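You operate a simulated robot arm through the tools that you are given. There is no shell and no other tool. Be economical: measure what you need, move in short steps, check, and stop when the job is done.

You are at the controls of a simulated robot arm. One attempt, no reset.

## Task
Load the teal cassette, rewind it, play it and stop at 3.
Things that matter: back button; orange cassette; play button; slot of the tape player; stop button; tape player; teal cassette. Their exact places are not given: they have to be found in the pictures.

Only the result counts: the job must be done as asked and must still hold three seconds after the hand-in. Knocking over, shifting, dropping, spilling or breaking anything else fails it.

## Robot
A 6-joint arm with a fingered hand, hanging from a carriage that runs on a rail from [-2343, -5] to [137, 0] (x, y) and turns from -352 to 335 degrees about z. Base frame: it is fixed where the carriage stands at the start and does not move with it; the origin is on the floor, on the carriage's upright axis, x ahead of it, y to its left, z up; the surface under the hand at the start is at about z = 740. Lengths are in mm, angles in degrees, forces in N, time in s.
With the tool pointing down near the work surface it reaches from about 100 to 540 mm from the robot's upright axis, wherever it stands. Its first joint turns from -166.0 to 166.0 degrees. Places, roughly: back button [500, -200, 800]; play button [500, -300, 800]; slot of the tape player [600, -100, 800]; stop button [500, -200, 800]; tape player [600, -200, 800]. Payload 4 kg.
Tool frame: the origin (TCP) lies between the finger pads and is the grasp point; the fingertips stand 29 mm ahead of it; z points along the fingers, y is the line along which they close. Largest opening 100 mm; the body of the gripper starts 34 mm behind the TCP. The gripper is a hand of 5 fingers: y runs from the thumb to the fingers, the wrist lies at [-15, -114, -189] in the tool frame, and closing takes about 1.5 s.
Orientation is told as [roll, pitch, yaw] about the base's x, y, z axes, in that order, counted from this pose: with the fingers straight down and the wrist toward the robot, the tool's x, y and z point along [0, 1, 0], [1, 0, 0] and [0, 0, -1] of the base frame.

## Interface
- The arm moves only by the tool play_rows. Its argument "deltas" is a list of rows, each a list of 6 numbers: the shift along the tool's x, y, z in mm, then the turn, a rotation vector about the tool's x, y, z in degrees. In form: [[dx, dy, dz, wx, wy, wz], ...]. A call has 1 to 12 rows; each row shifts and turns the commanded pose from where the row before left it, along the tool's axes as they then stand. "gripper" is the gripper command, from -1 (shut) to 1 (fully open), values between in proportion, set as the call begins (left out, the last holds). A row lasts 0.2 s, in which the tool goes at most 50 mm and 8.6 degrees; a call with a longer step from one row to the next is refused whole, and so is a gripper value outside its range. Where a pose cannot be reached the arm comes as near as it can. A force on the tool above 40 N (or 10 N above the force at the start of the call, whichever is more), or a blocked arm, ends the call early, and 0.2 s more pass. Each finger travels about 108 mm/s and halts on what it meets, pressing with about 26 N; the grip force reading is that of the motor and also rises with nothing between the fingers. The clock runs only during rows and for 0.2 s after the last one: add rows that do not move to give the fingers time. The reply holds the time, the measured pose of the TCP, the force on the tool along the base axes, the opening and the grip force, in the units named above and with some noise, with the torque about the TCP (base axes, N m) and any sound that the robot's microphone picked up.
- Cameras (640 x 400 px; columns grow to the right, rows downward): "scene" is now at [242.6, -35.3, 1752.3]; the picture's right is [-0.64, -0.77, 0.00], its down [-0.72, 0.59, -0.36] and it looks along [0.28, -0.23, -0.93] (base axes); focal length 263 px, centre (320, 200). "wrist" rides on the gripper at [66, -86, -121] in the tool frame; the picture's right is [-0.76, 0.31, -0.58], its down [-0.59, -0.70, 0.40] and it looks along [-0.28, 0.64, 0.71] (tool axes); focal length 247 px, centre (320, 200).
- camera(camera): a new picture of that camera. It takes no simulated time.
- lift_body(by): slides the trunk up (or, below 0, down) by that many mm; the arm and the scene camera ride with it, the base frame stays. It gives what a move gives, with no picture.
- roll_base(legs): drives the robot by 1 to 6 legs, each [ahead, left, turn to the left] in mm, mm and degrees, along the robot's own axes; the way and the turn of a leg run together, so that a leg with both is an arc; at most 1500 mm and 180 degrees a leg. The arm and the cameras ride along, it lands a little off, and it stops where it bumps. It keeps to its track: a leg is cut to what the track allows. It gives what a move gives.
- finger_targets(index, middle, ring, little, thumb_bend, thumb_turn): sets how far each is bent, from 0 (flat) to 1 (curled in); at 0.3 the hand is open as for a grip, at 0.7 the pads meet at the TCP. One left out holds its place. A second passes; each finger stops where it meets its share of the squeeze, and holds until it gets a number again. A gripper value or a shape takes the hand back. It gives what a move gives, with no picture; readings hold the bend of each and the force on index, middle, ring, little, thumb and palm. thumb_turn goes from beside the hand (0) to across from the fingers (1), as for a grip.
- hand_shape(shape): the hand has 5 fingers and takes this shape, open, in about a second: jaw (thumb against the fingers, like two jaws); tri (thumb and two fingers); tip (a fingertip pinch); poke (one finger out to press); point (the index stretched); flat (the hand flat); cup (the hand cupped); fist (a fist). The gripper value then closes the fingers along that shape, each until it touches; the sizes above hold for jaw. It gives what a move gives, with no picture.
- aim_head(pan, tilt): turns the head with the scene camera to pan (to the left, within 155 degrees either way) and tilt (down, from -29 to 69), counted from straight ahead of the robot. It gives what a move gives.
- point_at(camera, pixels): for up to 12 pixels [column, row] of the newest picture of that camera ("zoom" is the newest enlarged one), the place [x, y, z] in the base frame of the surface seen there, good to about 3 mm. It takes no simulated time.
- zoom(camera, box): a new picture of the part [left, top, right, bottom] of that camera's present view, enlarged. It takes no simulated time.
- close_job(): hands the job in; it is judged then, once.

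Keep the steps short. Do not move on a guess: measure, check each grasp and each placing, and mend mistakes. In all there are 80 turns and 48 pictures (those below and enlarged ones count). Leave the gripper open and the arm clear of the work at the hand-in unless told otherwise, and finish with a single line.

The tools are called after "Emit:" as a command line: name --pt "numbers of a row" for each row, then --argument value for the rest, lists and objects as JSON in quotes. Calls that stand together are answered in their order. play_rows: Moves the arm, as the interface text tells. Its arguments: {"type":"object","properties":{"deltas":{"type":"array","items":{"type":"array","items":{"type":"number"}}},"gripper":{"type":"number"}},"required":["deltas"]} The other tools are called the same way: lift_body (by) slides the trunk up or down; hand_shape (shape) gives the hand a shape; finger_targets (index, middle, ring, little, thumb_bend, thumb_turn) moves the fingers one by one; roll_base (legs) drives the base; aim_head (pan, tilt) turns the head that bears the scene camera; camera (camera) takes a picture; point_at (camera, pixels) gives the place of the surface under pixels of a picture; zoom (camera, box) takes an enlarged picture of a part of a camera's view; close_job () hands the job in.

At the start:

```text
clock: 0.0
tool_pos: [424.9, -221.4, 1064.4]
orientation: [0.1, -0.1, 0.0]
ft_force: [-0.4, -0.9, -0.3]
ft_torque: [-0.02, 0.0, 0.0]
opening: 99.5
finger_force: 0.1
shape: jaw
bend: [0.3, 0.3, 0.3, 0.3, 0.3, 0.98]
finger forces: [0.1, 0.1, 0.0, 0.0, 0.1, 0.0]
trunk travel left (down, up): [-490.0, 110.0]
robot x, y, heading: [-0.9, 2.2, -0.1]
head pan, tilt: [-39.5, 68.8]
```

scene: 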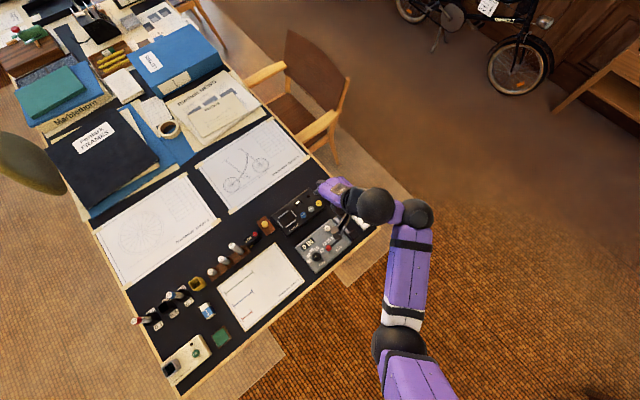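
wrist: 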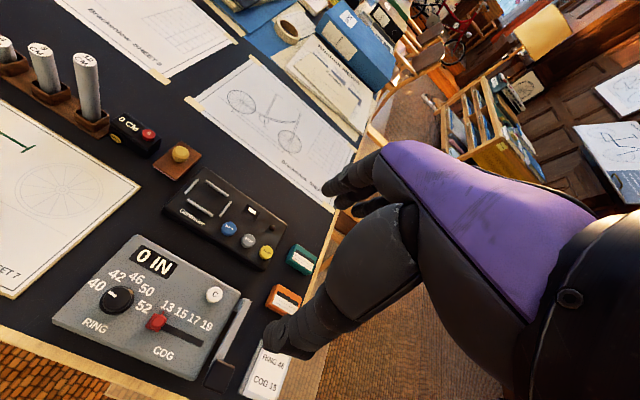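

I see the dark tape player at about (225,220) in the wrist picture, with the teal cassette near (300,260) and the orange one near (283,300). I will enlarge that part.

Emit:
zoom --camera "wrist" --box '[150, 150, 342, 330]'

Emit:
point_at --camera "wrist" --pixels '[[300, 259], [283, 299], [228, 228], [247, 241], [266, 252], [200, 172], [163, 211], [285, 228], [265, 270], [210, 195], [251, 211]]'

```text
2.22 times, centred on (246, 240) of wrist
```

zoom: 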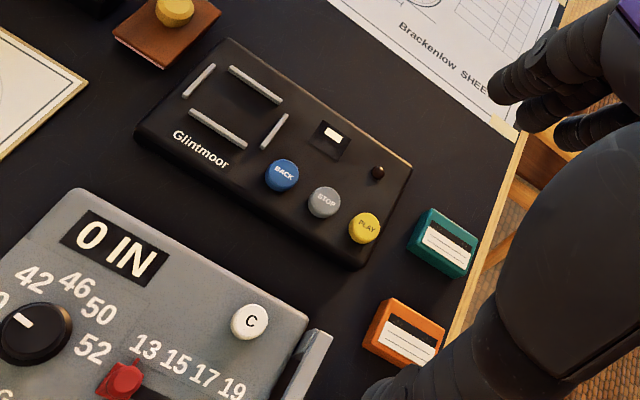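

```text
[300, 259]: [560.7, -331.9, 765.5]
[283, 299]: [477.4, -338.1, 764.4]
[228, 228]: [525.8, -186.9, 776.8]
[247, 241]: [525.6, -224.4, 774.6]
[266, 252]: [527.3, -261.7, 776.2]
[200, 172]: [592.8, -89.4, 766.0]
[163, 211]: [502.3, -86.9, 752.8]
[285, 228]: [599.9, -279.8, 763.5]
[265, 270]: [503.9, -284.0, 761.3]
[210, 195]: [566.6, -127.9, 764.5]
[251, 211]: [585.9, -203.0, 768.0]
```

The player has a frame of four ridges (the slot), three buttons and a counter window. I measure the slot ridges and the teal cassette's corners next.

Emit:
point_at --camera "zoom" --pixels '[[428, 210], [479, 239], [462, 270], [409, 243], [424, 235], [256, 85], [199, 81], [218, 130], [274, 132], [237, 107], [462, 295], [340, 135]]'

Emit:
point_at --camera "zoom" --pixels '[[232, 69], [281, 101], [192, 112], [245, 147], [214, 66], [185, 95], [286, 117], [264, 147], [333, 135], [282, 172], [324, 200], [365, 226]]'

```text
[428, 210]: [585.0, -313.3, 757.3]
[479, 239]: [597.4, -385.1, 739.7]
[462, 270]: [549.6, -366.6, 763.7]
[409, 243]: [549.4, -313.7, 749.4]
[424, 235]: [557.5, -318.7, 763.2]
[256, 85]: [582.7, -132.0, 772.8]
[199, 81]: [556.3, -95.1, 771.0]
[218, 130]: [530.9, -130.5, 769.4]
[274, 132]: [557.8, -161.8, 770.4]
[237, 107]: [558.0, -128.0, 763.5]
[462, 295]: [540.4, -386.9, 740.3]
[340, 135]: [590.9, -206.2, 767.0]
```

```text
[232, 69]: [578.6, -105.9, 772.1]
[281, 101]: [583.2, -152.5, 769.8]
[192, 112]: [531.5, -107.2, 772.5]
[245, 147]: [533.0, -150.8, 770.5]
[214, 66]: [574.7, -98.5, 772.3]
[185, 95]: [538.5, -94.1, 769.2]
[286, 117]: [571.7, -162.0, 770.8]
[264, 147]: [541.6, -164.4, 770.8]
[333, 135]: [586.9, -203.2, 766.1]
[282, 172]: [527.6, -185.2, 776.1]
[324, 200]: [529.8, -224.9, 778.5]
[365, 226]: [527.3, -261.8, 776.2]
```

Slot: inside x 535–579, y −99 to −159, centre about (557,−128). Teal cassette centre about (564,−341), top at z 764, which is too far from the axis at the start. I drive the carriage forward along the rail, with the hand high and clear.

Emit:
roll_base --legs '[[135, 0, 0]]'

Emit:
hand_shape --shape "tri"

Emit:
camera --camera "scene"

Emit:
camera --camera "wrist"

```text
clock: 1.3
tool_pos: [557.4, -221.1, 1064.4]
orientation: [0.0, 0.0, 0.1]
ft_force: [-1.1, 0.3, 0.0]
ft_torque: [0.01, 0.02, -0.02]
opening: 99.7
finger_force: 0.1
shape: jaw
bend: [0.3, 0.3, 0.3, 0.3, 0.3, 0.98]
finger forces: [0.0, 0.0, 0.1, 0.1, 0.1, 0.0]
trunk travel left (down, up): [-490.0, 110.0]
robot x, y, heading: [132.6, 1.8, 0.0]
head pan, tilt: [-39.5, 68.8]
```

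```text
clock: 2.2
tool_pos: [558.1, -220.7, 1066.1]
orientation: [0.0, 0.1, 0.0]
ft_force: [0.5, 0.2, 0.5]
ft_torque: [-0.04, 0.02, 0.01]
opening: 99.9
finger_force: 0.0
shape: tri
bend: [0.3, 0.3, 0.99, 0.99, 0.3, 0.98]
finger forces: [0.1, 0.0, 0.0, 0.1, 0.0, 0.0]
trunk travel left (down, up): [-490.0, 110.0]
robot x, y, heading: [134.2, 1.1, 0.3]
head pan, tilt: [-39.5, 68.8]
```

```text
44 pictures are left
```

scene: 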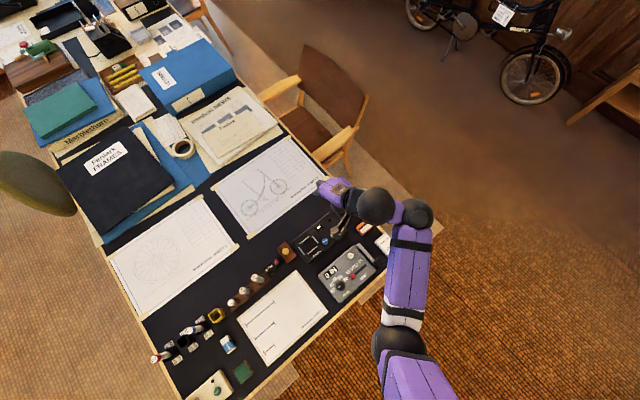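

```text
43 pictures are left
```

wrist: 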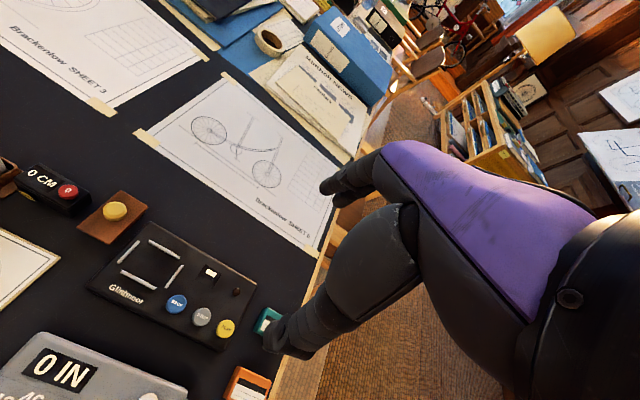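

I enlarge the hand in the scene view to understand how its fingers and thumb lie.

Emit:
zoom --camera "scene" --box '[260, 160, 440, 272]'

```text
3.56 times, centred on (350, 216) of scene
```

zoom: 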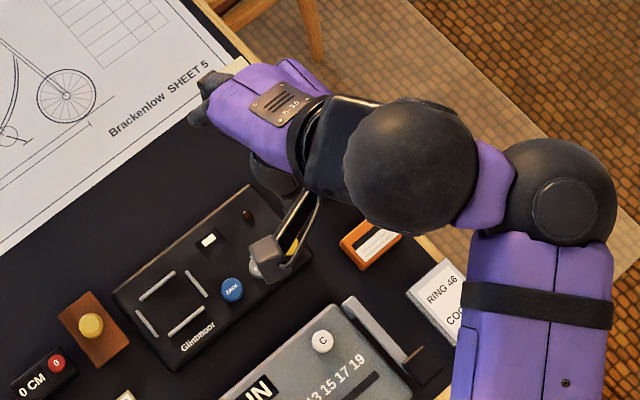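

I measure the thumb's and fingers' own outline in the wrist picture, to judge clearance against the orange cassette.

Emit:
point_at --camera "wrist" --pixels '[[272, 338], [300, 349], [330, 315], [365, 300], [330, 188], [345, 200], [370, 170], [350, 240], [420, 300], [300, 320], [480, 350], [400, 215]]'

Emit:
zoom --camera "wrist" --box '[220, 120, 460, 400]'

```text
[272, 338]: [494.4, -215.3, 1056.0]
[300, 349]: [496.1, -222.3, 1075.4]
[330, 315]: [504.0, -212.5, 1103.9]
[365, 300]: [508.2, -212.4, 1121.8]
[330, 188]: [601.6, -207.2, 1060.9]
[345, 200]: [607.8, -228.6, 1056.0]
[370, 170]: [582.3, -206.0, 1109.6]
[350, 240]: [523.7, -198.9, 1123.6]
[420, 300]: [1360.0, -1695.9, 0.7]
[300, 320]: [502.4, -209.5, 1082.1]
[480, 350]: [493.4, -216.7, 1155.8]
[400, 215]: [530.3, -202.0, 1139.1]
```

```text
1.43 times, centred on (340, 260) of wrist
```

zoom: 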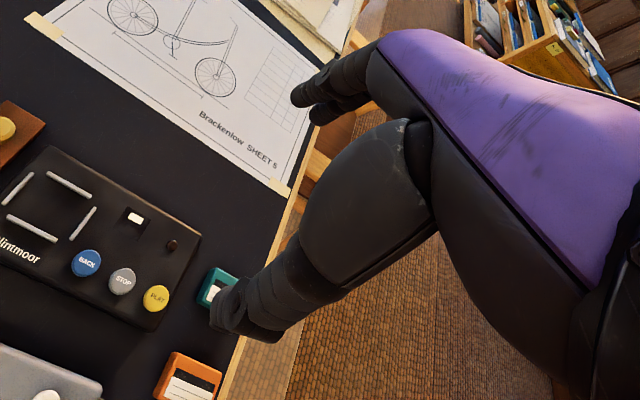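

The thumb stands nearly upright, with its tip about 60 mm behind the TCP at full opening. I narrow the hand to about 64 mm and go above the teal cassette at z about 870, then check the fingers.

Emit:
play_rows --pt "-20 1 33 0 0 0" --pt "-20 1 33 0 0 0" --pt "-20 1 33 0 0 0" --pt "-20 1 33 0 0 0" --pt "-20 1 33 0 0 0" --pt "-20 1 31 0 0 0" --pt "0 0 0 0 0 0" --gripper 0.3

Emit:
camera --camera "wrist"

```text
clock: 3.8
tool_pos: [564.6, -341.0, 870.7]
orientation: [-0.1, 0.0, -0.1]
ft_force: [0.2, -0.2, 0.8]
ft_torque: [-0.01, 0.03, 0.0]
opening: 65.0
finger_force: 0.0
shape: tri
bend: [0.4, 0.37, 0.99, 0.99, 0.3, 0.99]
finger forces: [0.0, 0.0, 0.0, 0.0, 0.1, 0.0]
trunk travel left (down, up): [-490.0, 110.0]
robot x, y, heading: [136.2, 1.5, -0.2]
head pan, tilt: [-39.5, 68.8]
```

```text
40 pictures are left
```

wrist: 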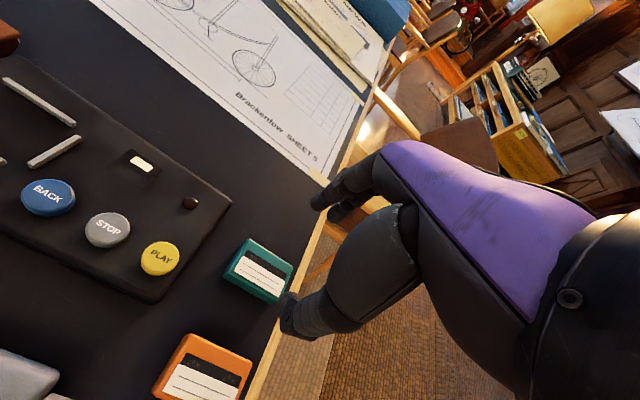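

I reached it. I measure the thumb and finger tips again, plus the cassette corners from this nearer view.

Emit:
zoom --camera "wrist" --box '[140, 140, 400, 400]'

Emit:
point_at --camera "wrist" --pixels '[[250, 240], [291, 263], [271, 300], [226, 275], [285, 300], [288, 330], [310, 335], [330, 320], [316, 190], [320, 205], [335, 215], [190, 340]]'

```text
1.54 times, centred on (270, 270) of wrist
```

zoom: 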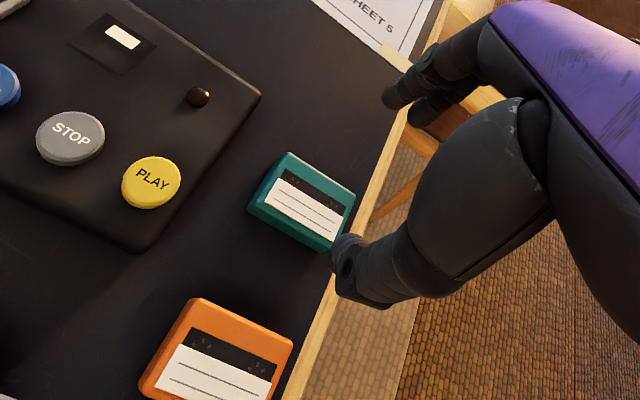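

```text
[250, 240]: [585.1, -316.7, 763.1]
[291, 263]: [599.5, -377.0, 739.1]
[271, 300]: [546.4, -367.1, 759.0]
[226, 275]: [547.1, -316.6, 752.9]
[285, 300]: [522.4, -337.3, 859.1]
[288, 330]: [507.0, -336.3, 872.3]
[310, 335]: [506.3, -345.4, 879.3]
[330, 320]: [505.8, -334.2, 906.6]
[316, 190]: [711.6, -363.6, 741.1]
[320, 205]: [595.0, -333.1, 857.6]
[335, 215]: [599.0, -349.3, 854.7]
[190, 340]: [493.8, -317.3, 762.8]
```

Fingers sit at x about 595 and the thumb at about 522, around the cassette's x 545–586, with tips 15–20 mm below the TCP. The table is at z 740. I descend to z about 776.

Emit:
play_rows --pt "0 0.5 25 0 0 0" --pt "0 0.5 25 0 0 0" --pt "0 0 20 0 0 0" --pt "0 0 15 0 0 0" --pt "0 0 10 0 0 0" --pt "0 0 0 0 0 0"

Emit:
zoom --camera "wrist" --box '[140, 140, 460, 400]'

```text
clock: 5.2
tool_pos: [549.0, -329.3, 829.0]
orientation: [0.0, 0.0, -0.1]
ft_force: [1.1, -0.3, 0.2]
ft_torque: [0.0, 0.01, 0.0]
opening: 65.1
finger_force: 0.0
shape: tri
bend: [0.4, 0.37, 0.99, 0.99, 0.3, 0.99]
finger forces: [0.1, 0.0, 0.1, 0.0, 0.1, 0.1]
out of reach, approached as far as the arm can: row 2, 3, 4, 5
trunk travel left (down, up): [-490.0, 110.0]
robot x, y, heading: [133.9, 0.1, 0.5]
head pan, tilt: [-39.5, 68.8]
```

```text
1.54 times, centred on (300, 270) of wrist
```

zoom: 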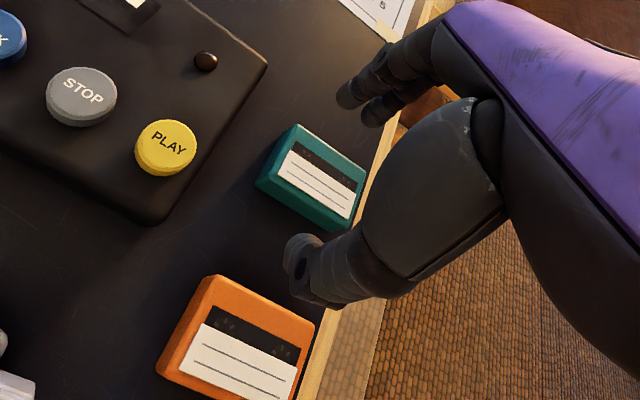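

The arm ran out of reach at z 829. I go back up clear, then lower the trunk so that the arm keeps a reachable posture.

Emit:
play_rows --pt "0 0 -20 0 0 0" --pt "0 0 -21 0 0 0" --pt "0 0 0 0 0 0"

```text
clock: 6.0
tool_pos: [548.1, -328.8, 871.3]
orientation: [-0.1, -0.1, 0.0]
ft_force: [0.0, -0.7, 0.1]
ft_torque: [0.01, 0.0, 0.02]
opening: 65.0
finger_force: 0.1
shape: tri
bend: [0.4, 0.37, 0.99, 0.99, 0.3, 0.99]
finger forces: [0.0, 0.0, 0.0, 0.1, 0.1, 0.0]
trunk travel left (down, up): [-490.0, 110.0]
robot x, y, heading: [131.5, -0.8, -0.1]
head pan, tilt: [-39.5, 68.8]
```

Now I raise the arm by 130 and drop the trunk by 150, which should leave the hand near z 850.

Emit:
play_rows --pt "0 0 -45 0 0 0" --pt "0 0 -45 0 0 0" --pt "0 0 -40 0 0 0" --pt "0 0 0 0 0 0"

Emit:
lift_body --by -150

```text
clock: 7.0
tool_pos: [549.7, -330.7, 1001.5]
orientation: [0.0, 0.0, -0.1]
ft_force: [-0.3, -0.4, 0.8]
ft_torque: [0.01, 0.03, -0.02]
opening: 64.9
finger_force: 0.1
shape: tri
bend: [0.4, 0.37, 0.99, 0.99, 0.3, 0.99]
finger forces: [0.0, 0.1, 0.1, 0.1, 0.0, 0.0]
trunk travel left (down, up): [-490.0, 110.0]
robot x, y, heading: [134.4, 2.4, -0.1]
head pan, tilt: [-39.5, 68.8]
```

```text
clock: 8.8
tool_pos: [549.2, -330.1, 852.6]
orientation: [0.0, 0.1, 0.0]
ft_force: [0.3, 0.5, -0.4]
ft_torque: [0.06, 0.0, 0.0]
opening: 65.0
finger_force: 0.1
shape: tri
bend: [0.4, 0.37, 0.99, 0.99, 0.3, 0.99]
finger forces: [0.0, 0.1, 0.0, 0.1, 0.1, 0.0]
trunk travel left (down, up): [-340.0, 260.0]
robot x, y, heading: [132.3, 3.9, 0.1]
head pan, tilt: [-39.5, 68.8]
```

The hand is at z 852. I centre it over the cassette at (566,−342) and go down to about z 800 for a check.

Emit:
play_rows --pt "-12 17 0 0 0 0" --pt "0 0 25 0 0 0" --pt "0 0 25 0 0 0" --pt "0 0 0 0 0 0"

Emit:
zoom --camera "wrist" --box '[140, 140, 460, 400]'

```text
clock: 9.8
tool_pos: [566.3, -343.9, 800.7]
orientation: [0.0, 0.1, 0.0]
ft_force: [-0.6, -1.1, 0.1]
ft_torque: [-0.01, 0.02, -0.02]
opening: 65.0
finger_force: 0.0
shape: tri
bend: [0.4, 0.37, 0.99, 0.99, 0.3, 0.99]
finger forces: [0.0, 0.0, 0.1, 0.1, 0.1, 0.1]
trunk travel left (down, up): [-340.0, 260.0]
robot x, y, heading: [130.6, 1.7, 0.0]
head pan, tilt: [-39.5, 68.8]
```

```text
1.54 times, centred on (300, 270) of wrist
```

zoom: 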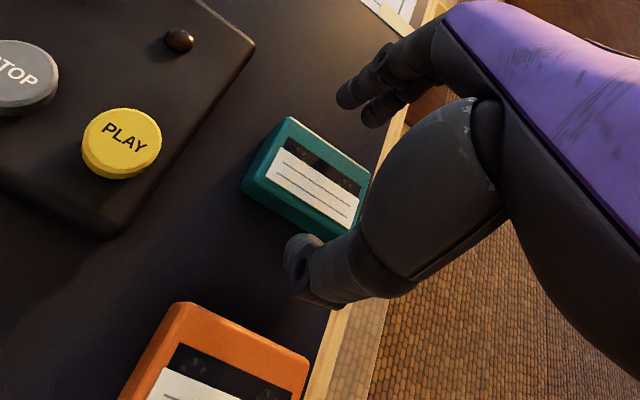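

The fingers straddle the cassette and the orange one is clear. I go down the last 24 mm.

Emit:
play_rows --pt "0 0 12 0 0 0" --pt "0 0 12 0 0 0" --pt "0 0 0 0 0 0"

Emit:
zoom --camera "wrist" --box '[140, 140, 460, 400]'

```text
clock: 10.6
tool_pos: [566.1, -342.5, 777.2]
orientation: [0.0, 0.1, 0.0]
ft_force: [-0.4, -0.5, 0.0]
ft_torque: [-0.01, 0.02, 0.02]
opening: 65.4
finger_force: 0.1
shape: tri
bend: [0.4, 0.37, 0.99, 0.99, 0.3, 0.99]
finger forces: [0.1, 0.1, 0.1, 0.0, 0.0, 0.1]
trunk travel left (down, up): [-340.0, 260.0]
robot x, y, heading: [135.6, -0.1, -0.1]
head pan, tilt: [-39.5, 68.8]
```

```text
1.54 times, centred on (300, 270) of wrist
```

zoom: 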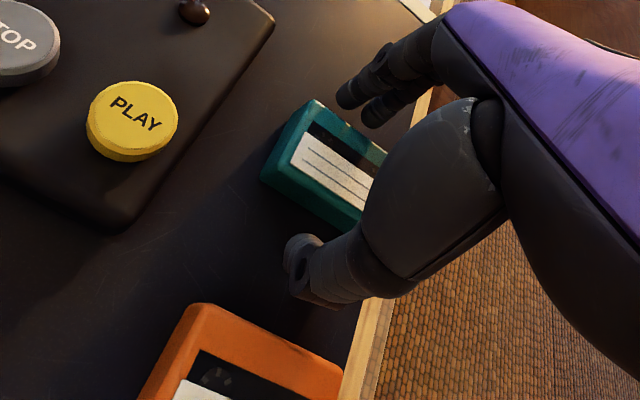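

I check the heights of the fingertips before closing.

Emit:
point_at --camera "zoom" --pixels '[[292, 245], [300, 260], [305, 285], [300, 295], [325, 300], [343, 92], [348, 103], [372, 118], [380, 125], [285, 200], [350, 215], [315, 110]]'

```text
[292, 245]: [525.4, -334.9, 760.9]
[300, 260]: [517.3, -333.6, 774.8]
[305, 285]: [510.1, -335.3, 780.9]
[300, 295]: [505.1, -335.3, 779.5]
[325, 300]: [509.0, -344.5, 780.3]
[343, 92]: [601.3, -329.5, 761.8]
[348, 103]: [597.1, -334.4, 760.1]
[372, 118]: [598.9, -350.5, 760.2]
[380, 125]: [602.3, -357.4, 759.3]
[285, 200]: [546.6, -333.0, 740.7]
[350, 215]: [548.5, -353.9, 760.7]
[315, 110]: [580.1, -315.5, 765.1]
```

Tips are at about z 758, so the hold would be shallow. I go 6 mm lower and close.

Emit:
play_rows --pt "0 0 6 0 0 0" --pt "0 0 0 0 0 0"

Emit:
play_rows --pt "0 0 0 0 0 0" --pt "0 0 0 0 0 0" --pt "0 0 0 0 0 0" --pt "0 0 0 0 0 0" --pt "0 0 0 0 0 0" --pt "0 0 0 0 0 0" --pt "0 0 0 0 0 0" --gripper -1

Emit:
zoom --camera "wrist" --box '[140, 140, 460, 400]'

```text
clock: 11.2
tool_pos: [567.1, -341.7, 771.7]
orientation: [-0.1, 0.0, 0.0]
ft_force: [0.1, -0.2, -0.3]
ft_torque: [-0.01, 0.01, -0.01]
opening: 65.1
finger_force: 0.0
shape: tri
bend: [0.4, 0.37, 0.99, 0.99, 0.3, 0.99]
finger forces: [0.0, 0.1, 0.0, 0.1, 0.0, 0.0]
trunk travel left (down, up): [-340.0, 260.0]
robot x, y, heading: [135.3, -6.1, 0.5]
head pan, tilt: [-39.5, 68.8]
```

```text
clock: 12.8
tool_pos: [567.3, -342.7, 771.6]
orientation: [0.0, -0.1, 0.1]
ft_force: [0.0, -0.3, 0.8]
ft_torque: [0.01, 0.02, -0.04]
opening: 34.9
finger_force: 25.6
shape: tri
bend: [0.46, 0.5, 1.0, 1.0, 0.43, 1.0]
finger forces: [11.8, 11.6, 0.1, 0.0, 23.4, 0.0]
trunk travel left (down, up): [-340.0, 260.0]
robot x, y, heading: [133.6, -0.2, 0.1]
head pan, tilt: [-39.5, 68.8]
```

```text
1.54 times, centred on (300, 270) of wrist
```

zoom: 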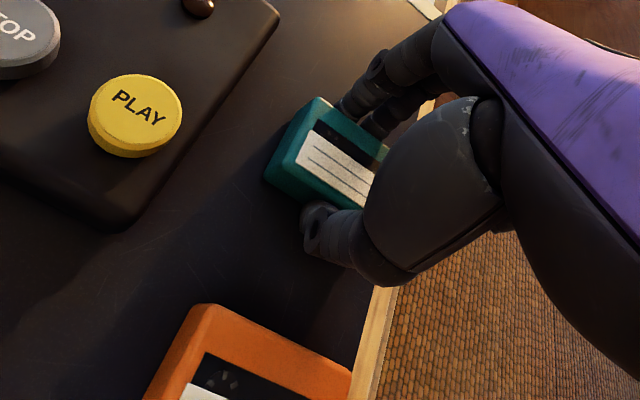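

All three digits press (12, 12, 23 N). I lift straight up about 60 mm and check the hold.

Emit:
play_rows --pt "0 0 -10 0 0 0" --pt "0 0 -25 0 0 0" --pt "0 0 -25 0 0 0" --pt "0 0 0 0 0 0"

Emit:
zoom --camera "wrist" --box '[140, 140, 460, 400]'

```text
clock: 13.8
tool_pos: [568.2, -342.5, 831.9]
orientation: [0.0, -0.1, 0.0]
ft_force: [0.6, 0.6, 0.1]
ft_torque: [0.0, 0.05, -0.03]
opening: 34.9
finger_force: 25.9
shape: tri
bend: [0.47, 0.5, 1.0, 1.0, 0.43, 1.0]
finger forces: [11.8, 11.5, 0.0, 0.1, 23.4, 0.1]
trunk travel left (down, up): [-340.0, 260.0]
robot x, y, heading: [132.7, 0.0, 0.0]
head pan, tilt: [-39.5, 68.8]
```

```text
1.54 times, centred on (300, 270) of wrist
```

zoom: 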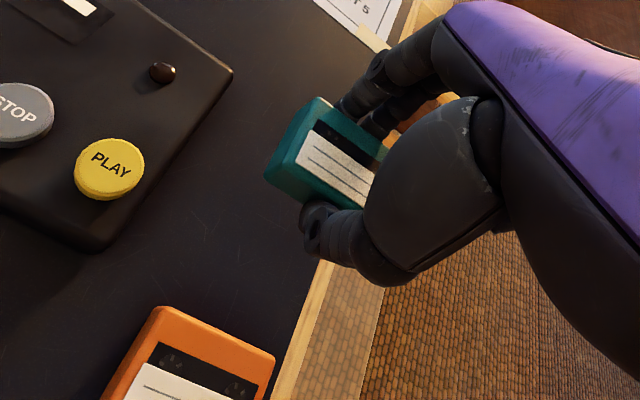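

The cassette is held. I measure its pose in the hand from points on its top and edges.

Emit:
point_at --camera "zoom" --pixels '[[318, 101], [312, 110], [300, 125], [290, 142], [282, 157], [276, 167], [295, 178], [310, 186], [328, 195], [328, 107], [336, 112], [266, 175]]'

```text
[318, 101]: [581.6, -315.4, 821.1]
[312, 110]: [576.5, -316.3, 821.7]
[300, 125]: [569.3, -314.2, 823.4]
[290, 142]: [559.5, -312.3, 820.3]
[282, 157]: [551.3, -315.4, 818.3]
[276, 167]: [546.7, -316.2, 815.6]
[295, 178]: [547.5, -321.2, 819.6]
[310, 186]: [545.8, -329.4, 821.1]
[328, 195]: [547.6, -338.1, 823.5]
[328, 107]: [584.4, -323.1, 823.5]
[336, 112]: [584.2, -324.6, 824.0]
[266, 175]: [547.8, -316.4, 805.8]
```

It is square in the hand: centre about 2 mm nearer than the TCP in x, y equal, bottom about 33 mm below the TCP. I carry it above the slot at z about 850 (target TCP (558.5,−129.5)).

Emit:
play_rows --pt "0 0 -18 0 0 0" --pt "30 -1 0 0 0 0" --pt "35 -2 0 0 0 0" --pt "35 -2 0 0 0 0" --pt "35 -2 0 0 0 0" --pt "35 -2 0 0 0 0" --pt "30 -1 0 0 0 0" --pt "13 0 0 0 0 0" --pt "0 0 0 0 0 0"

Emit:
zoom --camera "wrist" --box '[140, 140, 460, 400]'

```text
clock: 15.8
tool_pos: [555.8, -127.9, 849.5]
orientation: [0.0, -0.1, 0.0]
ft_force: [1.1, 0.5, -0.5]
ft_torque: [0.02, 0.0, 0.0]
opening: 34.8
finger_force: 25.4
shape: tri
bend: [0.47, 0.5, 1.0, 1.0, 0.43, 1.0]
finger forces: [11.8, 11.5, 0.0, 0.0, 23.4, 0.0]
trunk travel left (down, up): [-340.0, 260.0]
robot x, y, heading: [134.7, 3.5, -0.1]
head pan, tilt: [-39.5, 68.8]
```

```text
1.54 times, centred on (300, 270) of wrist
```

zoom: 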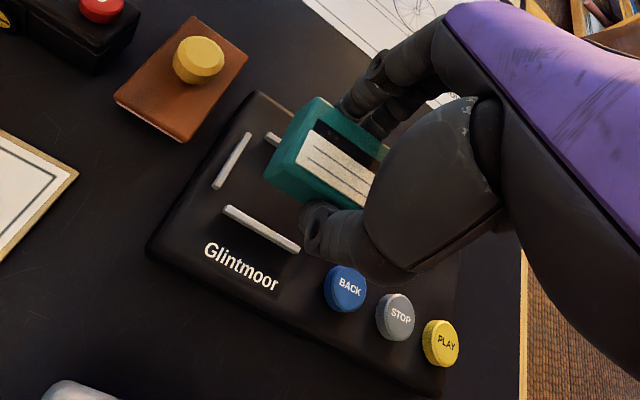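

I measure the visible ridges and the cassette's edges together from this view.

Emit:
point_at --camera "zoom" --pixels '[[248, 137], [232, 161], [216, 185], [228, 209], [260, 230], [295, 248], [270, 138], [300, 125], [282, 157], [310, 186], [328, 195], [330, 108]]'

Emit:
point_at --camera "zoom" --pixels '[[246, 140], [231, 160], [218, 183], [230, 210], [245, 220], [280, 239], [275, 141], [295, 133], [287, 148], [304, 183], [320, 191], [322, 104]]'

```text
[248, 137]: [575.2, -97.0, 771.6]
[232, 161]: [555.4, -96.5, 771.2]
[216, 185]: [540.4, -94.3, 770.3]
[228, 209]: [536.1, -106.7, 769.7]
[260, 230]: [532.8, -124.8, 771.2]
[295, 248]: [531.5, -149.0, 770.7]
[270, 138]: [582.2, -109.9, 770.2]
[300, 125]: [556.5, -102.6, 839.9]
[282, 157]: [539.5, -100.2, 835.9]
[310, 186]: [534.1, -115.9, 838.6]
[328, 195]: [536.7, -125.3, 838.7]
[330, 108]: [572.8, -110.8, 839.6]
```

```text
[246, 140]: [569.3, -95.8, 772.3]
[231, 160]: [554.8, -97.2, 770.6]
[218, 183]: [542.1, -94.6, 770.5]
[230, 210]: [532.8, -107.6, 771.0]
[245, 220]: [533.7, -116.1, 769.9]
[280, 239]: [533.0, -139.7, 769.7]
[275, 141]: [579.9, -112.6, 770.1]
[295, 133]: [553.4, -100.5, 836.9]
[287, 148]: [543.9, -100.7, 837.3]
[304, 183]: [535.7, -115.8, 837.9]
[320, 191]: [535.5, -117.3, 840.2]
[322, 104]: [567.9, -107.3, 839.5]
```

The cassette centre is about (554,−128) and the slot centre about (557,−129.3). I shift +3 in x and −1.5 in y and descend to z about 809, with the cassette bottom just above the ridges.

Emit:
play_rows --pt "-1.5 3 0 0 0 0" --pt "0 0 20 0 0 0" --pt "0 0 20 0 0 0" --pt "0 0 0 0 0 0"

Emit:
zoom --camera "wrist" --box '[190, 180, 350, 310]'

```text
clock: 16.8
tool_pos: [559.9, -130.6, 809.1]
orientation: [0.1, 0.0, 0.1]
ft_force: [-0.6, 0.5, 0.1]
ft_torque: [0.01, -0.01, 0.03]
opening: 34.5
finger_force: 26.1
shape: tri
bend: [0.47, 0.5, 1.0, 1.0, 0.43, 1.0]
finger forces: [11.7, 11.6, 0.0, 0.0, 23.6, 0.1]
trunk travel left (down, up): [-340.0, 260.0]
robot x, y, heading: [132.8, -1.9, 0.0]
head pan, tilt: [-39.5, 68.8]
```

```text
3.08 times, centred on (270, 245) of wrist
```

zoom: 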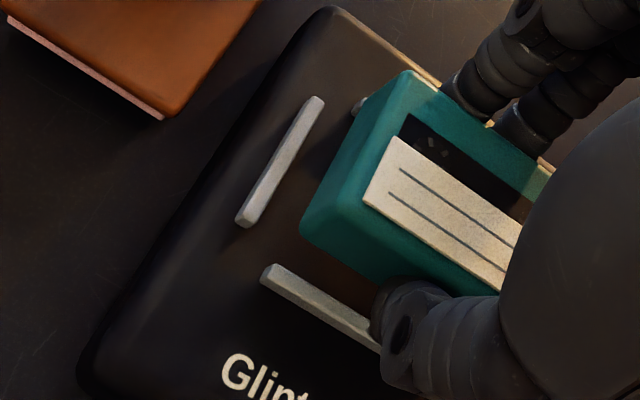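

It looks well lined up. I descend in small steps, watching the force.

Emit:
play_rows --pt "0 0 3 0 0 0" --pt "0 0 3 0 0 0" --pt "0 0 2 0 0 0" --pt "0 0 0 0 0 0"

Emit:
zoom --camera "wrist" --box '[190, 180, 350, 310]'

```text
clock: 17.8
tool_pos: [560.3, -131.0, 800.8]
orientation: [0.1, 0.0, -0.1]
ft_force: [-0.7, -0.6, 0.3]
ft_torque: [-0.05, 0.02, 0.0]
opening: 34.9
finger_force: 25.9
shape: tri
bend: [0.47, 0.5, 1.0, 1.0, 0.43, 1.0]
finger forces: [11.7, 11.5, 0.0, 0.1, 23.6, 0.0]
trunk travel left (down, up): [-340.0, 260.0]
robot x, y, heading: [129.4, 1.0, 0.1]
head pan, tilt: [-39.5, 68.8]
```

```text
3.08 times, centred on (270, 245) of wrist
```

zoom: 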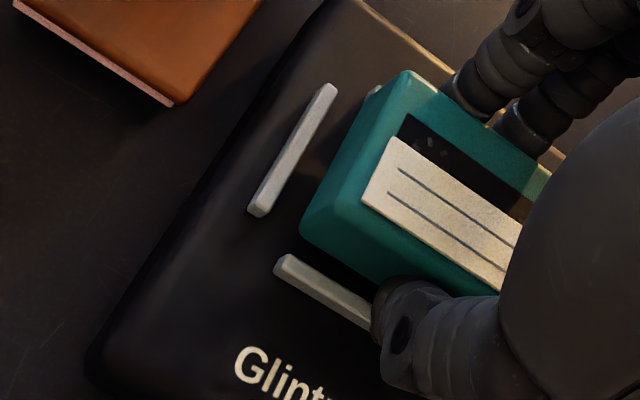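

No contact yet. I check the alignment against the ridges again.

Emit:
point_at --camera "zoom" --pixels '[[320, 105], [260, 205], [300, 275], [345, 300], [310, 207], [355, 120], [395, 80], [312, 235], [350, 258], [372, 92], [440, 92], [340, 225]]'

```text
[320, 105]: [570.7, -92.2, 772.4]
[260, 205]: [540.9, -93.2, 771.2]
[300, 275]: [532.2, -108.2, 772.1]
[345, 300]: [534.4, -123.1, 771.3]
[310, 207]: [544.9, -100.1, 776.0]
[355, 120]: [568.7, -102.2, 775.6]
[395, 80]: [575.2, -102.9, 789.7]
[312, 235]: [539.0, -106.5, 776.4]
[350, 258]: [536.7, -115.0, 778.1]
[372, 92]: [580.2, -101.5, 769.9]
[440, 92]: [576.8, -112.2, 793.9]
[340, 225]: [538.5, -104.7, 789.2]
```

It is within about 1 mm. I trim +1.3 in y and −0.5 in x and keep lowering until contact.

Emit:
play_rows --pt "1.3 -0.5 0 0 0 0" --pt "0 0 2 0 0 0" --pt "0 0 1.5 0 0 0" --pt "0 0 1.5 0 0 0" --pt "0 0 0 0 0 0"

Emit:
zoom --camera "wrist" --box '[190, 180, 350, 310]'

```text
clock: 18.9
tool_pos: [561.8, -131.8, 799.2]
orientation: [-0.4, -0.6, 0.0]
ft_force: [-5.2, 1.2, 15.6]
ft_torque: [0.1, 0.59, 0.02]
opening: 36.6
finger_force: 26.1
shape: tri
bend: [0.76, 0.51, 1.0, 1.0, 0.39, 1.0]
finger forces: [11.8, 11.1, 0.1, 0.0, 39.0, 0.0]
trunk travel left (down, up): [-340.0, 260.0]
robot x, y, heading: [136.9, -2.9, 0.2]
head pan, tilt: [-39.5, 68.8]
stopped in row 5: the force on the tool passed its limit at 41 N (the readings are from after the stop); the commanded pose is now the measured one
```

```text
3.08 times, centred on (270, 245) of wrist
```

zoom: 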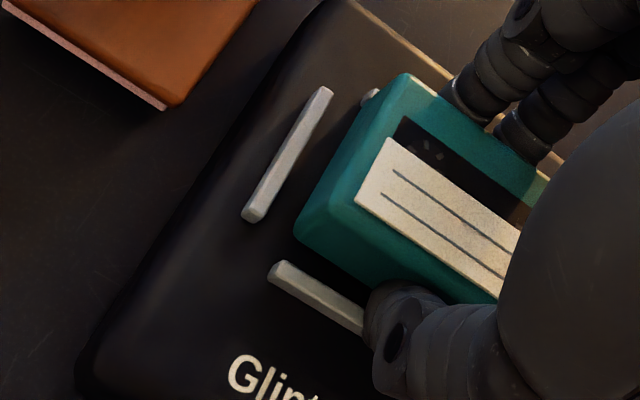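

There was contact at z about 798: the thumb or a finger met a ridge. I measure where the cassette's lower edge is before letting go.

Emit:
point_at --camera "zoom" --pixels '[[320, 105], [255, 205], [298, 275], [340, 300], [306, 210], [350, 125], [372, 92], [308, 240], [350, 265], [297, 230], [360, 205], [440, 100]]'

Emit:
camera --camera "wrist"

```text
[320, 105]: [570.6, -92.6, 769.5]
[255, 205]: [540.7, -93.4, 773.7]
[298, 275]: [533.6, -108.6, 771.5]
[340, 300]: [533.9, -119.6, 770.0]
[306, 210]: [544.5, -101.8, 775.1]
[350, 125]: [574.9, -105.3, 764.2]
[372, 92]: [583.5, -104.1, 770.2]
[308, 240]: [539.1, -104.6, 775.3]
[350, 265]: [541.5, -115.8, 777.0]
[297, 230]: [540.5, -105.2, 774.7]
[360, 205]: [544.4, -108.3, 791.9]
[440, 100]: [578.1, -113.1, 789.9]
```

```text
29 pictures are left
```

wrist: 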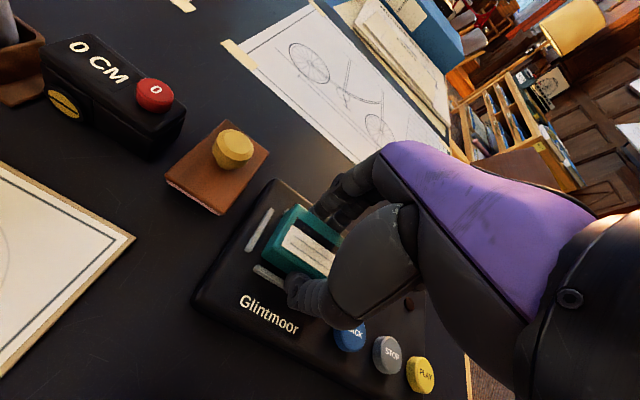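

The hand was pushed about +2 in x and −2 in y by the contact. I lift 8 mm, correct by −3 in x and +2.5 in y, and look again.

Emit:
play_rows --pt "0 0 -4 0 0 0" --pt "0 0 -4 0 0 0" --pt "2.5 -3 0 -0.4 0.5 0" --pt "0 0 0 0 0 0"

Emit:
zoom --camera "wrist" --box '[220, 160, 380, 320]'

```text
clock: 19.9
tool_pos: [558.7, -128.4, 805.1]
orientation: [0.2, -0.7, -0.1]
ft_force: [0.0, -0.8, -0.4]
ft_torque: [0.03, 0.0, 0.02]
opening: 35.5
finger_force: 25.6
shape: tri
bend: [0.76, 0.51, 1.0, 1.0, 0.41, 1.0]
finger forces: [13.0, 12.6, 0.1, 0.0, 25.7, 0.0]
trunk travel left (down, up): [-340.0, 260.0]
robot x, y, heading: [130.9, 1.7, 0.0]
head pan, tilt: [-39.5, 68.8]
```

```text
2.50 times, centred on (300, 240) of wrist
```

zoom: 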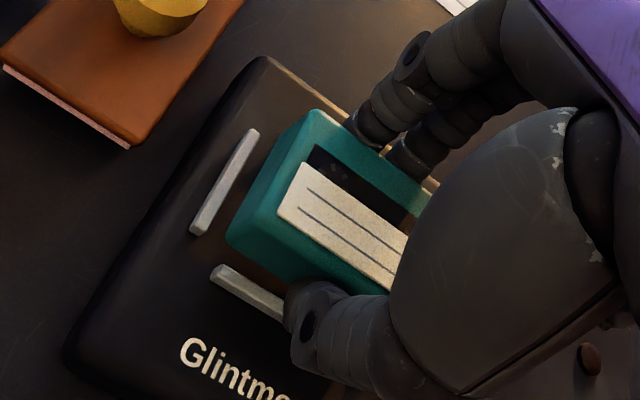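

I measure once more.

Emit:
point_at --camera "zoom" --pixels '[[250, 135], [198, 228], [222, 272], [260, 297], [232, 220], [262, 155], [232, 245], [270, 270], [310, 135], [290, 225], [340, 255], [420, 205]]'

Emit:
point_at --camera "zoom" --pixels '[[238, 205], [248, 185], [270, 145], [245, 250], [285, 275], [318, 115], [335, 122], [350, 130], [285, 200], [265, 220], [412, 190], [398, 180]]'

```text
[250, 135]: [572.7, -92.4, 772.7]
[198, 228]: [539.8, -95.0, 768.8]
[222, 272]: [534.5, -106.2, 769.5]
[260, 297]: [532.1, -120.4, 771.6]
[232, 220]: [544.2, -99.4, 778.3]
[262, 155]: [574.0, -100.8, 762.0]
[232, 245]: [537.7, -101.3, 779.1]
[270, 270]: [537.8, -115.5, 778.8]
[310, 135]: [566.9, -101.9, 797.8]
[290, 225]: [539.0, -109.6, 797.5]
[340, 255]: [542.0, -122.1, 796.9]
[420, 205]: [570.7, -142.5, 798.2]
```

```text
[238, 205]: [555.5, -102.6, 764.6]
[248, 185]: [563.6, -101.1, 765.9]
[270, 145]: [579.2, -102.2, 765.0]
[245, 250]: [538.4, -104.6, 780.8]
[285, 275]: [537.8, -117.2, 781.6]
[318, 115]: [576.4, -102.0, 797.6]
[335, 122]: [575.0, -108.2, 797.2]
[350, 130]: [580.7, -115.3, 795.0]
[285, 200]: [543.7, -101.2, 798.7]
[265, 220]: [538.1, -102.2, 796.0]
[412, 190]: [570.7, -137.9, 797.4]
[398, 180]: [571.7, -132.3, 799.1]
```

The cassette is now centred at about (557.3,−129) with its bottom at about z 773.5. I lower 6 mm so it enters the ridges without forcing the fingers on them.

Emit:
play_rows --pt "0 0 3 0 0 0" --pt "0 0 2 0 0 0" --pt "0 0 1 0 0 0" --pt "0 0 0 0 0 0"

```text
clock: 20.9
tool_pos: [558.2, -128.3, 799.2]
orientation: [0.3, -0.7, 0.0]
ft_force: [0.5, -0.5, 0.0]
ft_torque: [0.03, 0.0, 0.01]
opening: 35.7
finger_force: 26.1
shape: tri
bend: [0.76, 0.51, 1.0, 1.0, 0.41, 1.0]
finger forces: [13.1, 12.5, 0.0, 0.1, 25.7, 0.0]
trunk travel left (down, up): [-340.0, 260.0]
robot x, y, heading: [133.7, -1.6, 0.1]
head pan, tilt: [-39.5, 68.8]
```

Still free of contact. I go down 1 mm more at a time.

Emit:
play_rows --pt "0 0 1 0 0 0" --pt "0 0 0 0 0 0"

Emit:
play_rows --pt "0 0 1 0 0 0" --pt "0 0 0 0 0 0"

Emit:
zoom --camera "wrist" --box '[220, 160, 380, 320]'

```text
clock: 21.5
tool_pos: [558.8, -129.6, 799.6]
orientation: [0.3, -0.8, 0.1]
ft_force: [-0.1, 0.4, -0.3]
ft_torque: [0.03, 0.01, 0.0]
opening: 35.9
finger_force: 26.4
shape: tri
bend: [0.76, 0.51, 1.0, 1.0, 0.41, 1.0]
finger forces: [13.1, 12.8, 0.1, 0.1, 25.7, 0.0]
trunk travel left (down, up): [-340.0, 260.0]
robot x, y, heading: [129.8, 0.5, -0.0]
head pan, tilt: [-39.5, 68.8]
```

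```text
clock: 22.1
tool_pos: [559.3, -129.5, 799.8]
orientation: [0.3, -0.9, 0.0]
ft_force: [-0.3, 0.8, 5.6]
ft_torque: [-0.02, -0.11, -0.01]
opening: 35.9
finger_force: 26.3
shape: tri
bend: [0.76, 0.51, 1.0, 1.0, 0.41, 1.0]
finger forces: [12.1, 20.4, 0.1, 0.0, 26.3, 0.0]
trunk travel left (down, up): [-340.0, 260.0]
robot x, y, heading: [134.3, -0.2, 0.1]
head pan, tilt: [-39.5, 68.8]
```

```text
2.50 times, centred on (300, 240) of wrist
```

zoom: 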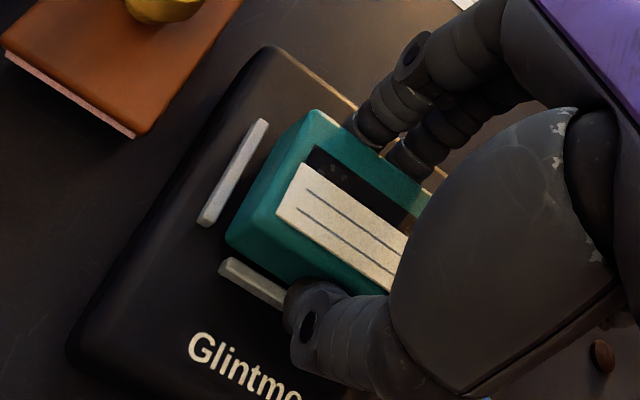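

The middle finger now rests on the far ridge, with the cassette's bottom about 4 mm inside the ridges. I release it by opening moderately.

Emit:
play_rows --pt "0 0 0 0 0 0" --pt "0 0 0 0 0 0" --pt "0 0 0 0 0 0" --gripper 0.1

Emit:
zoom --camera "wrist" --box '[220, 160, 380, 320]'

```text
clock: 22.9
tool_pos: [557.6, -129.4, 798.6]
orientation: [0.3, -0.7, 0.0]
ft_force: [-0.3, -0.1, 0.3]
ft_torque: [-0.02, -0.01, -0.03]
opening: 55.0
finger_force: 0.0
shape: tri
bend: [0.39, 0.41, 0.99, 0.99, 0.31, 1.0]
finger forces: [0.0, 0.1, 0.1, 0.0, 0.0, 0.0]
trunk travel left (down, up): [-340.0, 260.0]
robot x, y, heading: [131.6, 4.0, -0.2]
head pan, tilt: [-39.5, 68.8]
```

```text
2.50 times, centred on (300, 240) of wrist
```

zoom: 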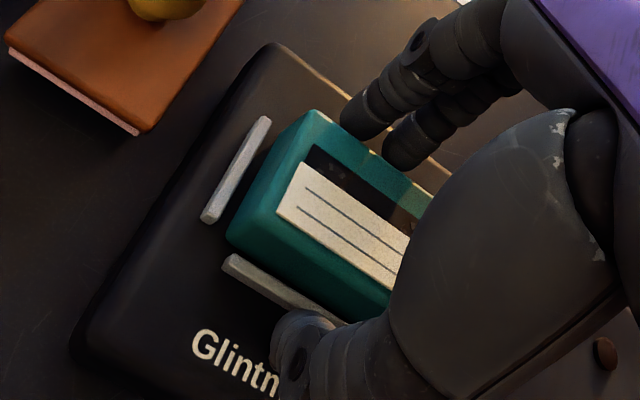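

The cassette is free and the fingers stand clear of it. I open a bit more, rise 70 mm, and look.

Emit:
play_rows --pt "0 0 0 0 0 0" --pt "0 0 -10 0 0 0" --pt "0 0 -20 0 0 0" --pt "0 0 -40 0 0 0" --pt "0 0 0 0 0 0" --gripper 0.3

Emit:
camera --camera "wrist"

```text
clock: 24.1
tool_pos: [557.8, -129.2, 866.6]
orientation: [0.3, -0.7, 0.0]
ft_force: [-0.2, -0.5, 0.5]
ft_torque: [0.0, 0.01, -0.03]
opening: 64.9
finger_force: 0.0
shape: tri
bend: [0.39, 0.37, 0.99, 0.99, 0.3, 0.99]
finger forces: [0.0, 0.1, 0.0, 0.0, 0.1, 0.0]
trunk travel left (down, up): [-340.0, 260.0]
robot x, y, heading: [132.5, -0.2, -0.0]
head pan, tilt: [-39.5, 68.8]
```

```text
25 pictures are left
```

wrist: 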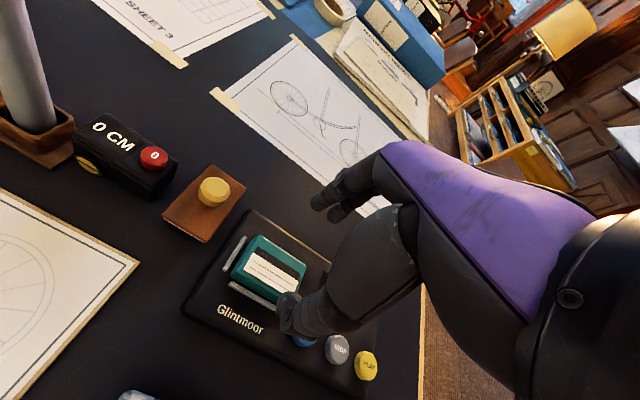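

The cassette lies in the frame. I check that its top is level and at the seated height (about 787).

Emit:
zoom --camera "wrist" --box '[200, 200, 360, 320]'

Emit:
point_at --camera "wrist" --pixels '[[262, 240], [300, 262], [245, 270], [270, 260], [290, 285], [255, 250], [278, 248], [240, 250], [230, 265], [265, 285]]'

```text
3.33 times, centred on (280, 260) of wrist
```

zoom: 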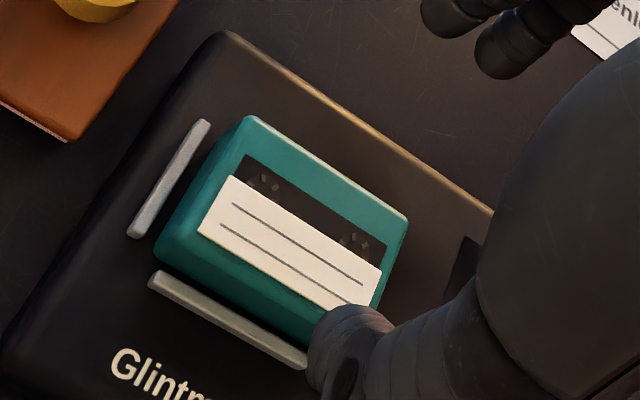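

```text
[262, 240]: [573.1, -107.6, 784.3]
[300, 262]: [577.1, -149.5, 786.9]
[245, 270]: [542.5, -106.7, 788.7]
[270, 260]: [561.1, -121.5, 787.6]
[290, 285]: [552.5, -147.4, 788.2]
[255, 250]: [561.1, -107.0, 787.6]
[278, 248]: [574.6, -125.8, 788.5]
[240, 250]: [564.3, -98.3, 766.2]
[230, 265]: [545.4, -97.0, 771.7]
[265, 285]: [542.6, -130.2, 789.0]
```

It is level at z 787, so seated. Now I take the poke shape and go above the BACK button (527,−186), staying high, to find where the fingertip is.

Emit:
play_rows --pt "0 0 -20 -0.3 0.7 0" --pt "-28 -15 0 0 0 0" --pt "-28 -15 0 0 0 0" --pt "0 0 0 0 0 0"

Emit:
hand_shape --shape "poke"

Emit:
camera --camera "wrist"

```text
clock: 25.1
tool_pos: [526.8, -184.7, 886.7]
orientation: [1.1, -1.1, -0.1]
ft_force: [0.2, 0.2, 0.0]
ft_torque: [0.01, 0.02, 0.0]
opening: 64.8
finger_force: 0.1
shape: tri
bend: [0.39, 0.37, 0.99, 0.99, 0.3, 0.99]
finger forces: [0.1, 0.0, 0.0, 0.0, 0.0, 0.1]
trunk travel left (down, up): [-340.0, 260.0]
robot x, y, heading: [134.8, 2.1, 0.6]
head pan, tilt: [-39.5, 68.8]
```

```text
clock: 26.0
tool_pos: [527.3, -183.2, 885.9]
orientation: [1.0, -1.0, 0.0]
ft_force: [-0.5, 0.2, 0.2]
ft_torque: [-0.01, -0.01, 0.0]
opening: 0.0
finger_force: 0.1
shape: poke
bend: [0.7, 0.7, 0.99, 0.99, 1.0, 1.0]
finger forces: [0.0, 0.1, 0.0, 0.0, 0.0, 0.0]
trunk travel left (down, up): [-340.0, 260.0]
robot x, y, heading: [131.9, -0.6, -0.1]
head pan, tilt: [-39.5, 68.8]
```

```text
23 pictures are left
```

wrist: 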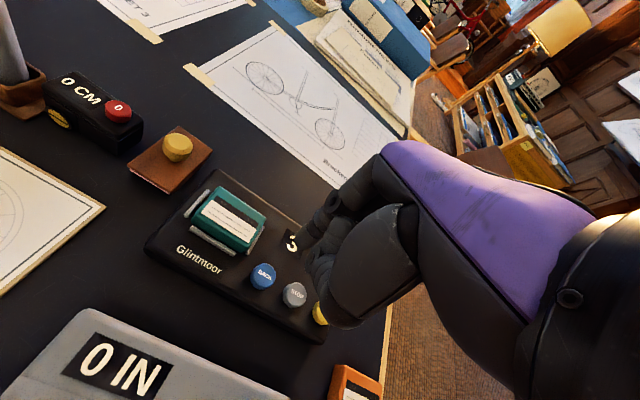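

The counter seems to read "3" at (291,241). I enlarge it together with the fingertip.

Emit:
zoom --camera "wrist" --box '[200, 170, 400, 340]'

Emit:
point_at --camera "wrist" --pixels '[[263, 272], [295, 291], [319, 313], [310, 240], [306, 244], [314, 262], [320, 285], [325, 220], [316, 232], [303, 247], [291, 240]]'

```text
2.35 times, centred on (300, 255) of wrist
```

zoom: 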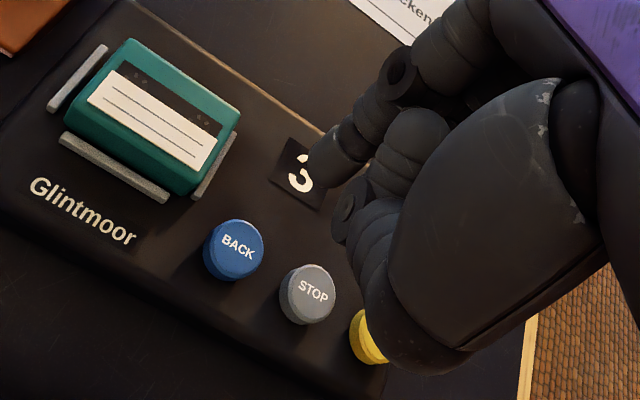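

```text
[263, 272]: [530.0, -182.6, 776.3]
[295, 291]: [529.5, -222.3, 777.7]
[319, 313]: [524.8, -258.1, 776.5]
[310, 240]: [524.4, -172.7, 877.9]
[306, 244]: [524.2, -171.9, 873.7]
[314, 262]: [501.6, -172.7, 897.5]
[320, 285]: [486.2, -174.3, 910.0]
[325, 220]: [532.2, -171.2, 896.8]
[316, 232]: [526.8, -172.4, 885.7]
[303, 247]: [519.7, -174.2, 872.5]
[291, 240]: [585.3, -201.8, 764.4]
```

The counter shows 3 now, so the loaded tape is at 3. The index tip is at about x 522 and 25–29 mm below the TCP. I shift +4 in x and descend to z about 815 above BACK, and check the grey device's height meanwhile.

Emit:
point_at --camera "wrist" --pixels '[[200, 340], [100, 320], [170, 350], [370, 390], [260, 390]]'

Emit:
play_rows --pt "0 4 20 0 0 0" --pt "0 0 25 0 0 0" --pt "0 0 25 0 0 0" --pt "0 0 0 0 0 0"

Emit:
zoom --camera "wrist" --box '[200, 170, 400, 340]'

```text
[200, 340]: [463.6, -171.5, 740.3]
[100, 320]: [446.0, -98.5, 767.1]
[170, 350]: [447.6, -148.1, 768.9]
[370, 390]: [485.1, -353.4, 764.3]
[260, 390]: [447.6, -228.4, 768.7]
```

```text
clock: 27.0
tool_pos: [532.8, -184.8, 817.3]
orientation: [1.0, -1.0, -0.1]
ft_force: [0.2, 0.2, 0.0]
ft_torque: [0.02, -0.01, -0.01]
opening: 0.1
finger_force: 0.0
shape: poke
bend: [0.7, 0.7, 0.99, 0.99, 1.0, 1.0]
finger forces: [0.0, 0.0, 0.0, 0.0, 0.1, 0.0]
trunk travel left (down, up): [-340.0, 260.0]
robot x, y, heading: [134.9, 1.5, -0.1]
head pan, tilt: [-39.5, 68.8]
```

```text
2.35 times, centred on (300, 255) of wrist
```

zoom: 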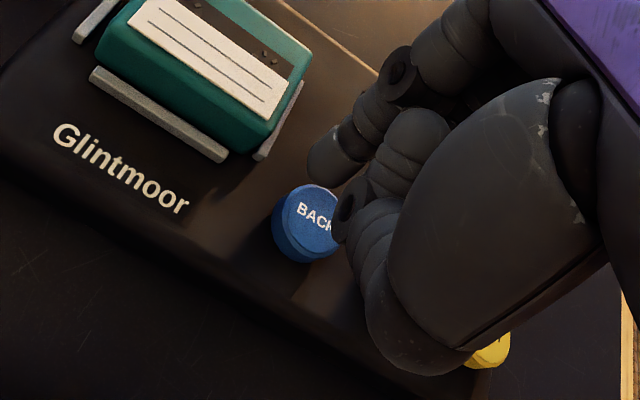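

I measure the fingertip against the button.

Emit:
point_at --camera "zoom" --pixels '[[312, 165], [325, 183], [345, 180], [320, 150], [350, 150], [395, 165], [375, 185], [345, 230], [290, 225], [315, 205], [305, 190], [340, 240]]'

```text
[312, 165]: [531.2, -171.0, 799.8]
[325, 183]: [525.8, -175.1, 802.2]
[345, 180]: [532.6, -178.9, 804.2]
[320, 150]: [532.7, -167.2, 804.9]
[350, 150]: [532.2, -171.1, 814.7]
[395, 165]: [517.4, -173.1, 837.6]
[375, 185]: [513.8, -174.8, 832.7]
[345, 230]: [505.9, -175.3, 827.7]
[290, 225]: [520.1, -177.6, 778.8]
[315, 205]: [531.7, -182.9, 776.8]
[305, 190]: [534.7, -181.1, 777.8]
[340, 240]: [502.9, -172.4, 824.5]
```

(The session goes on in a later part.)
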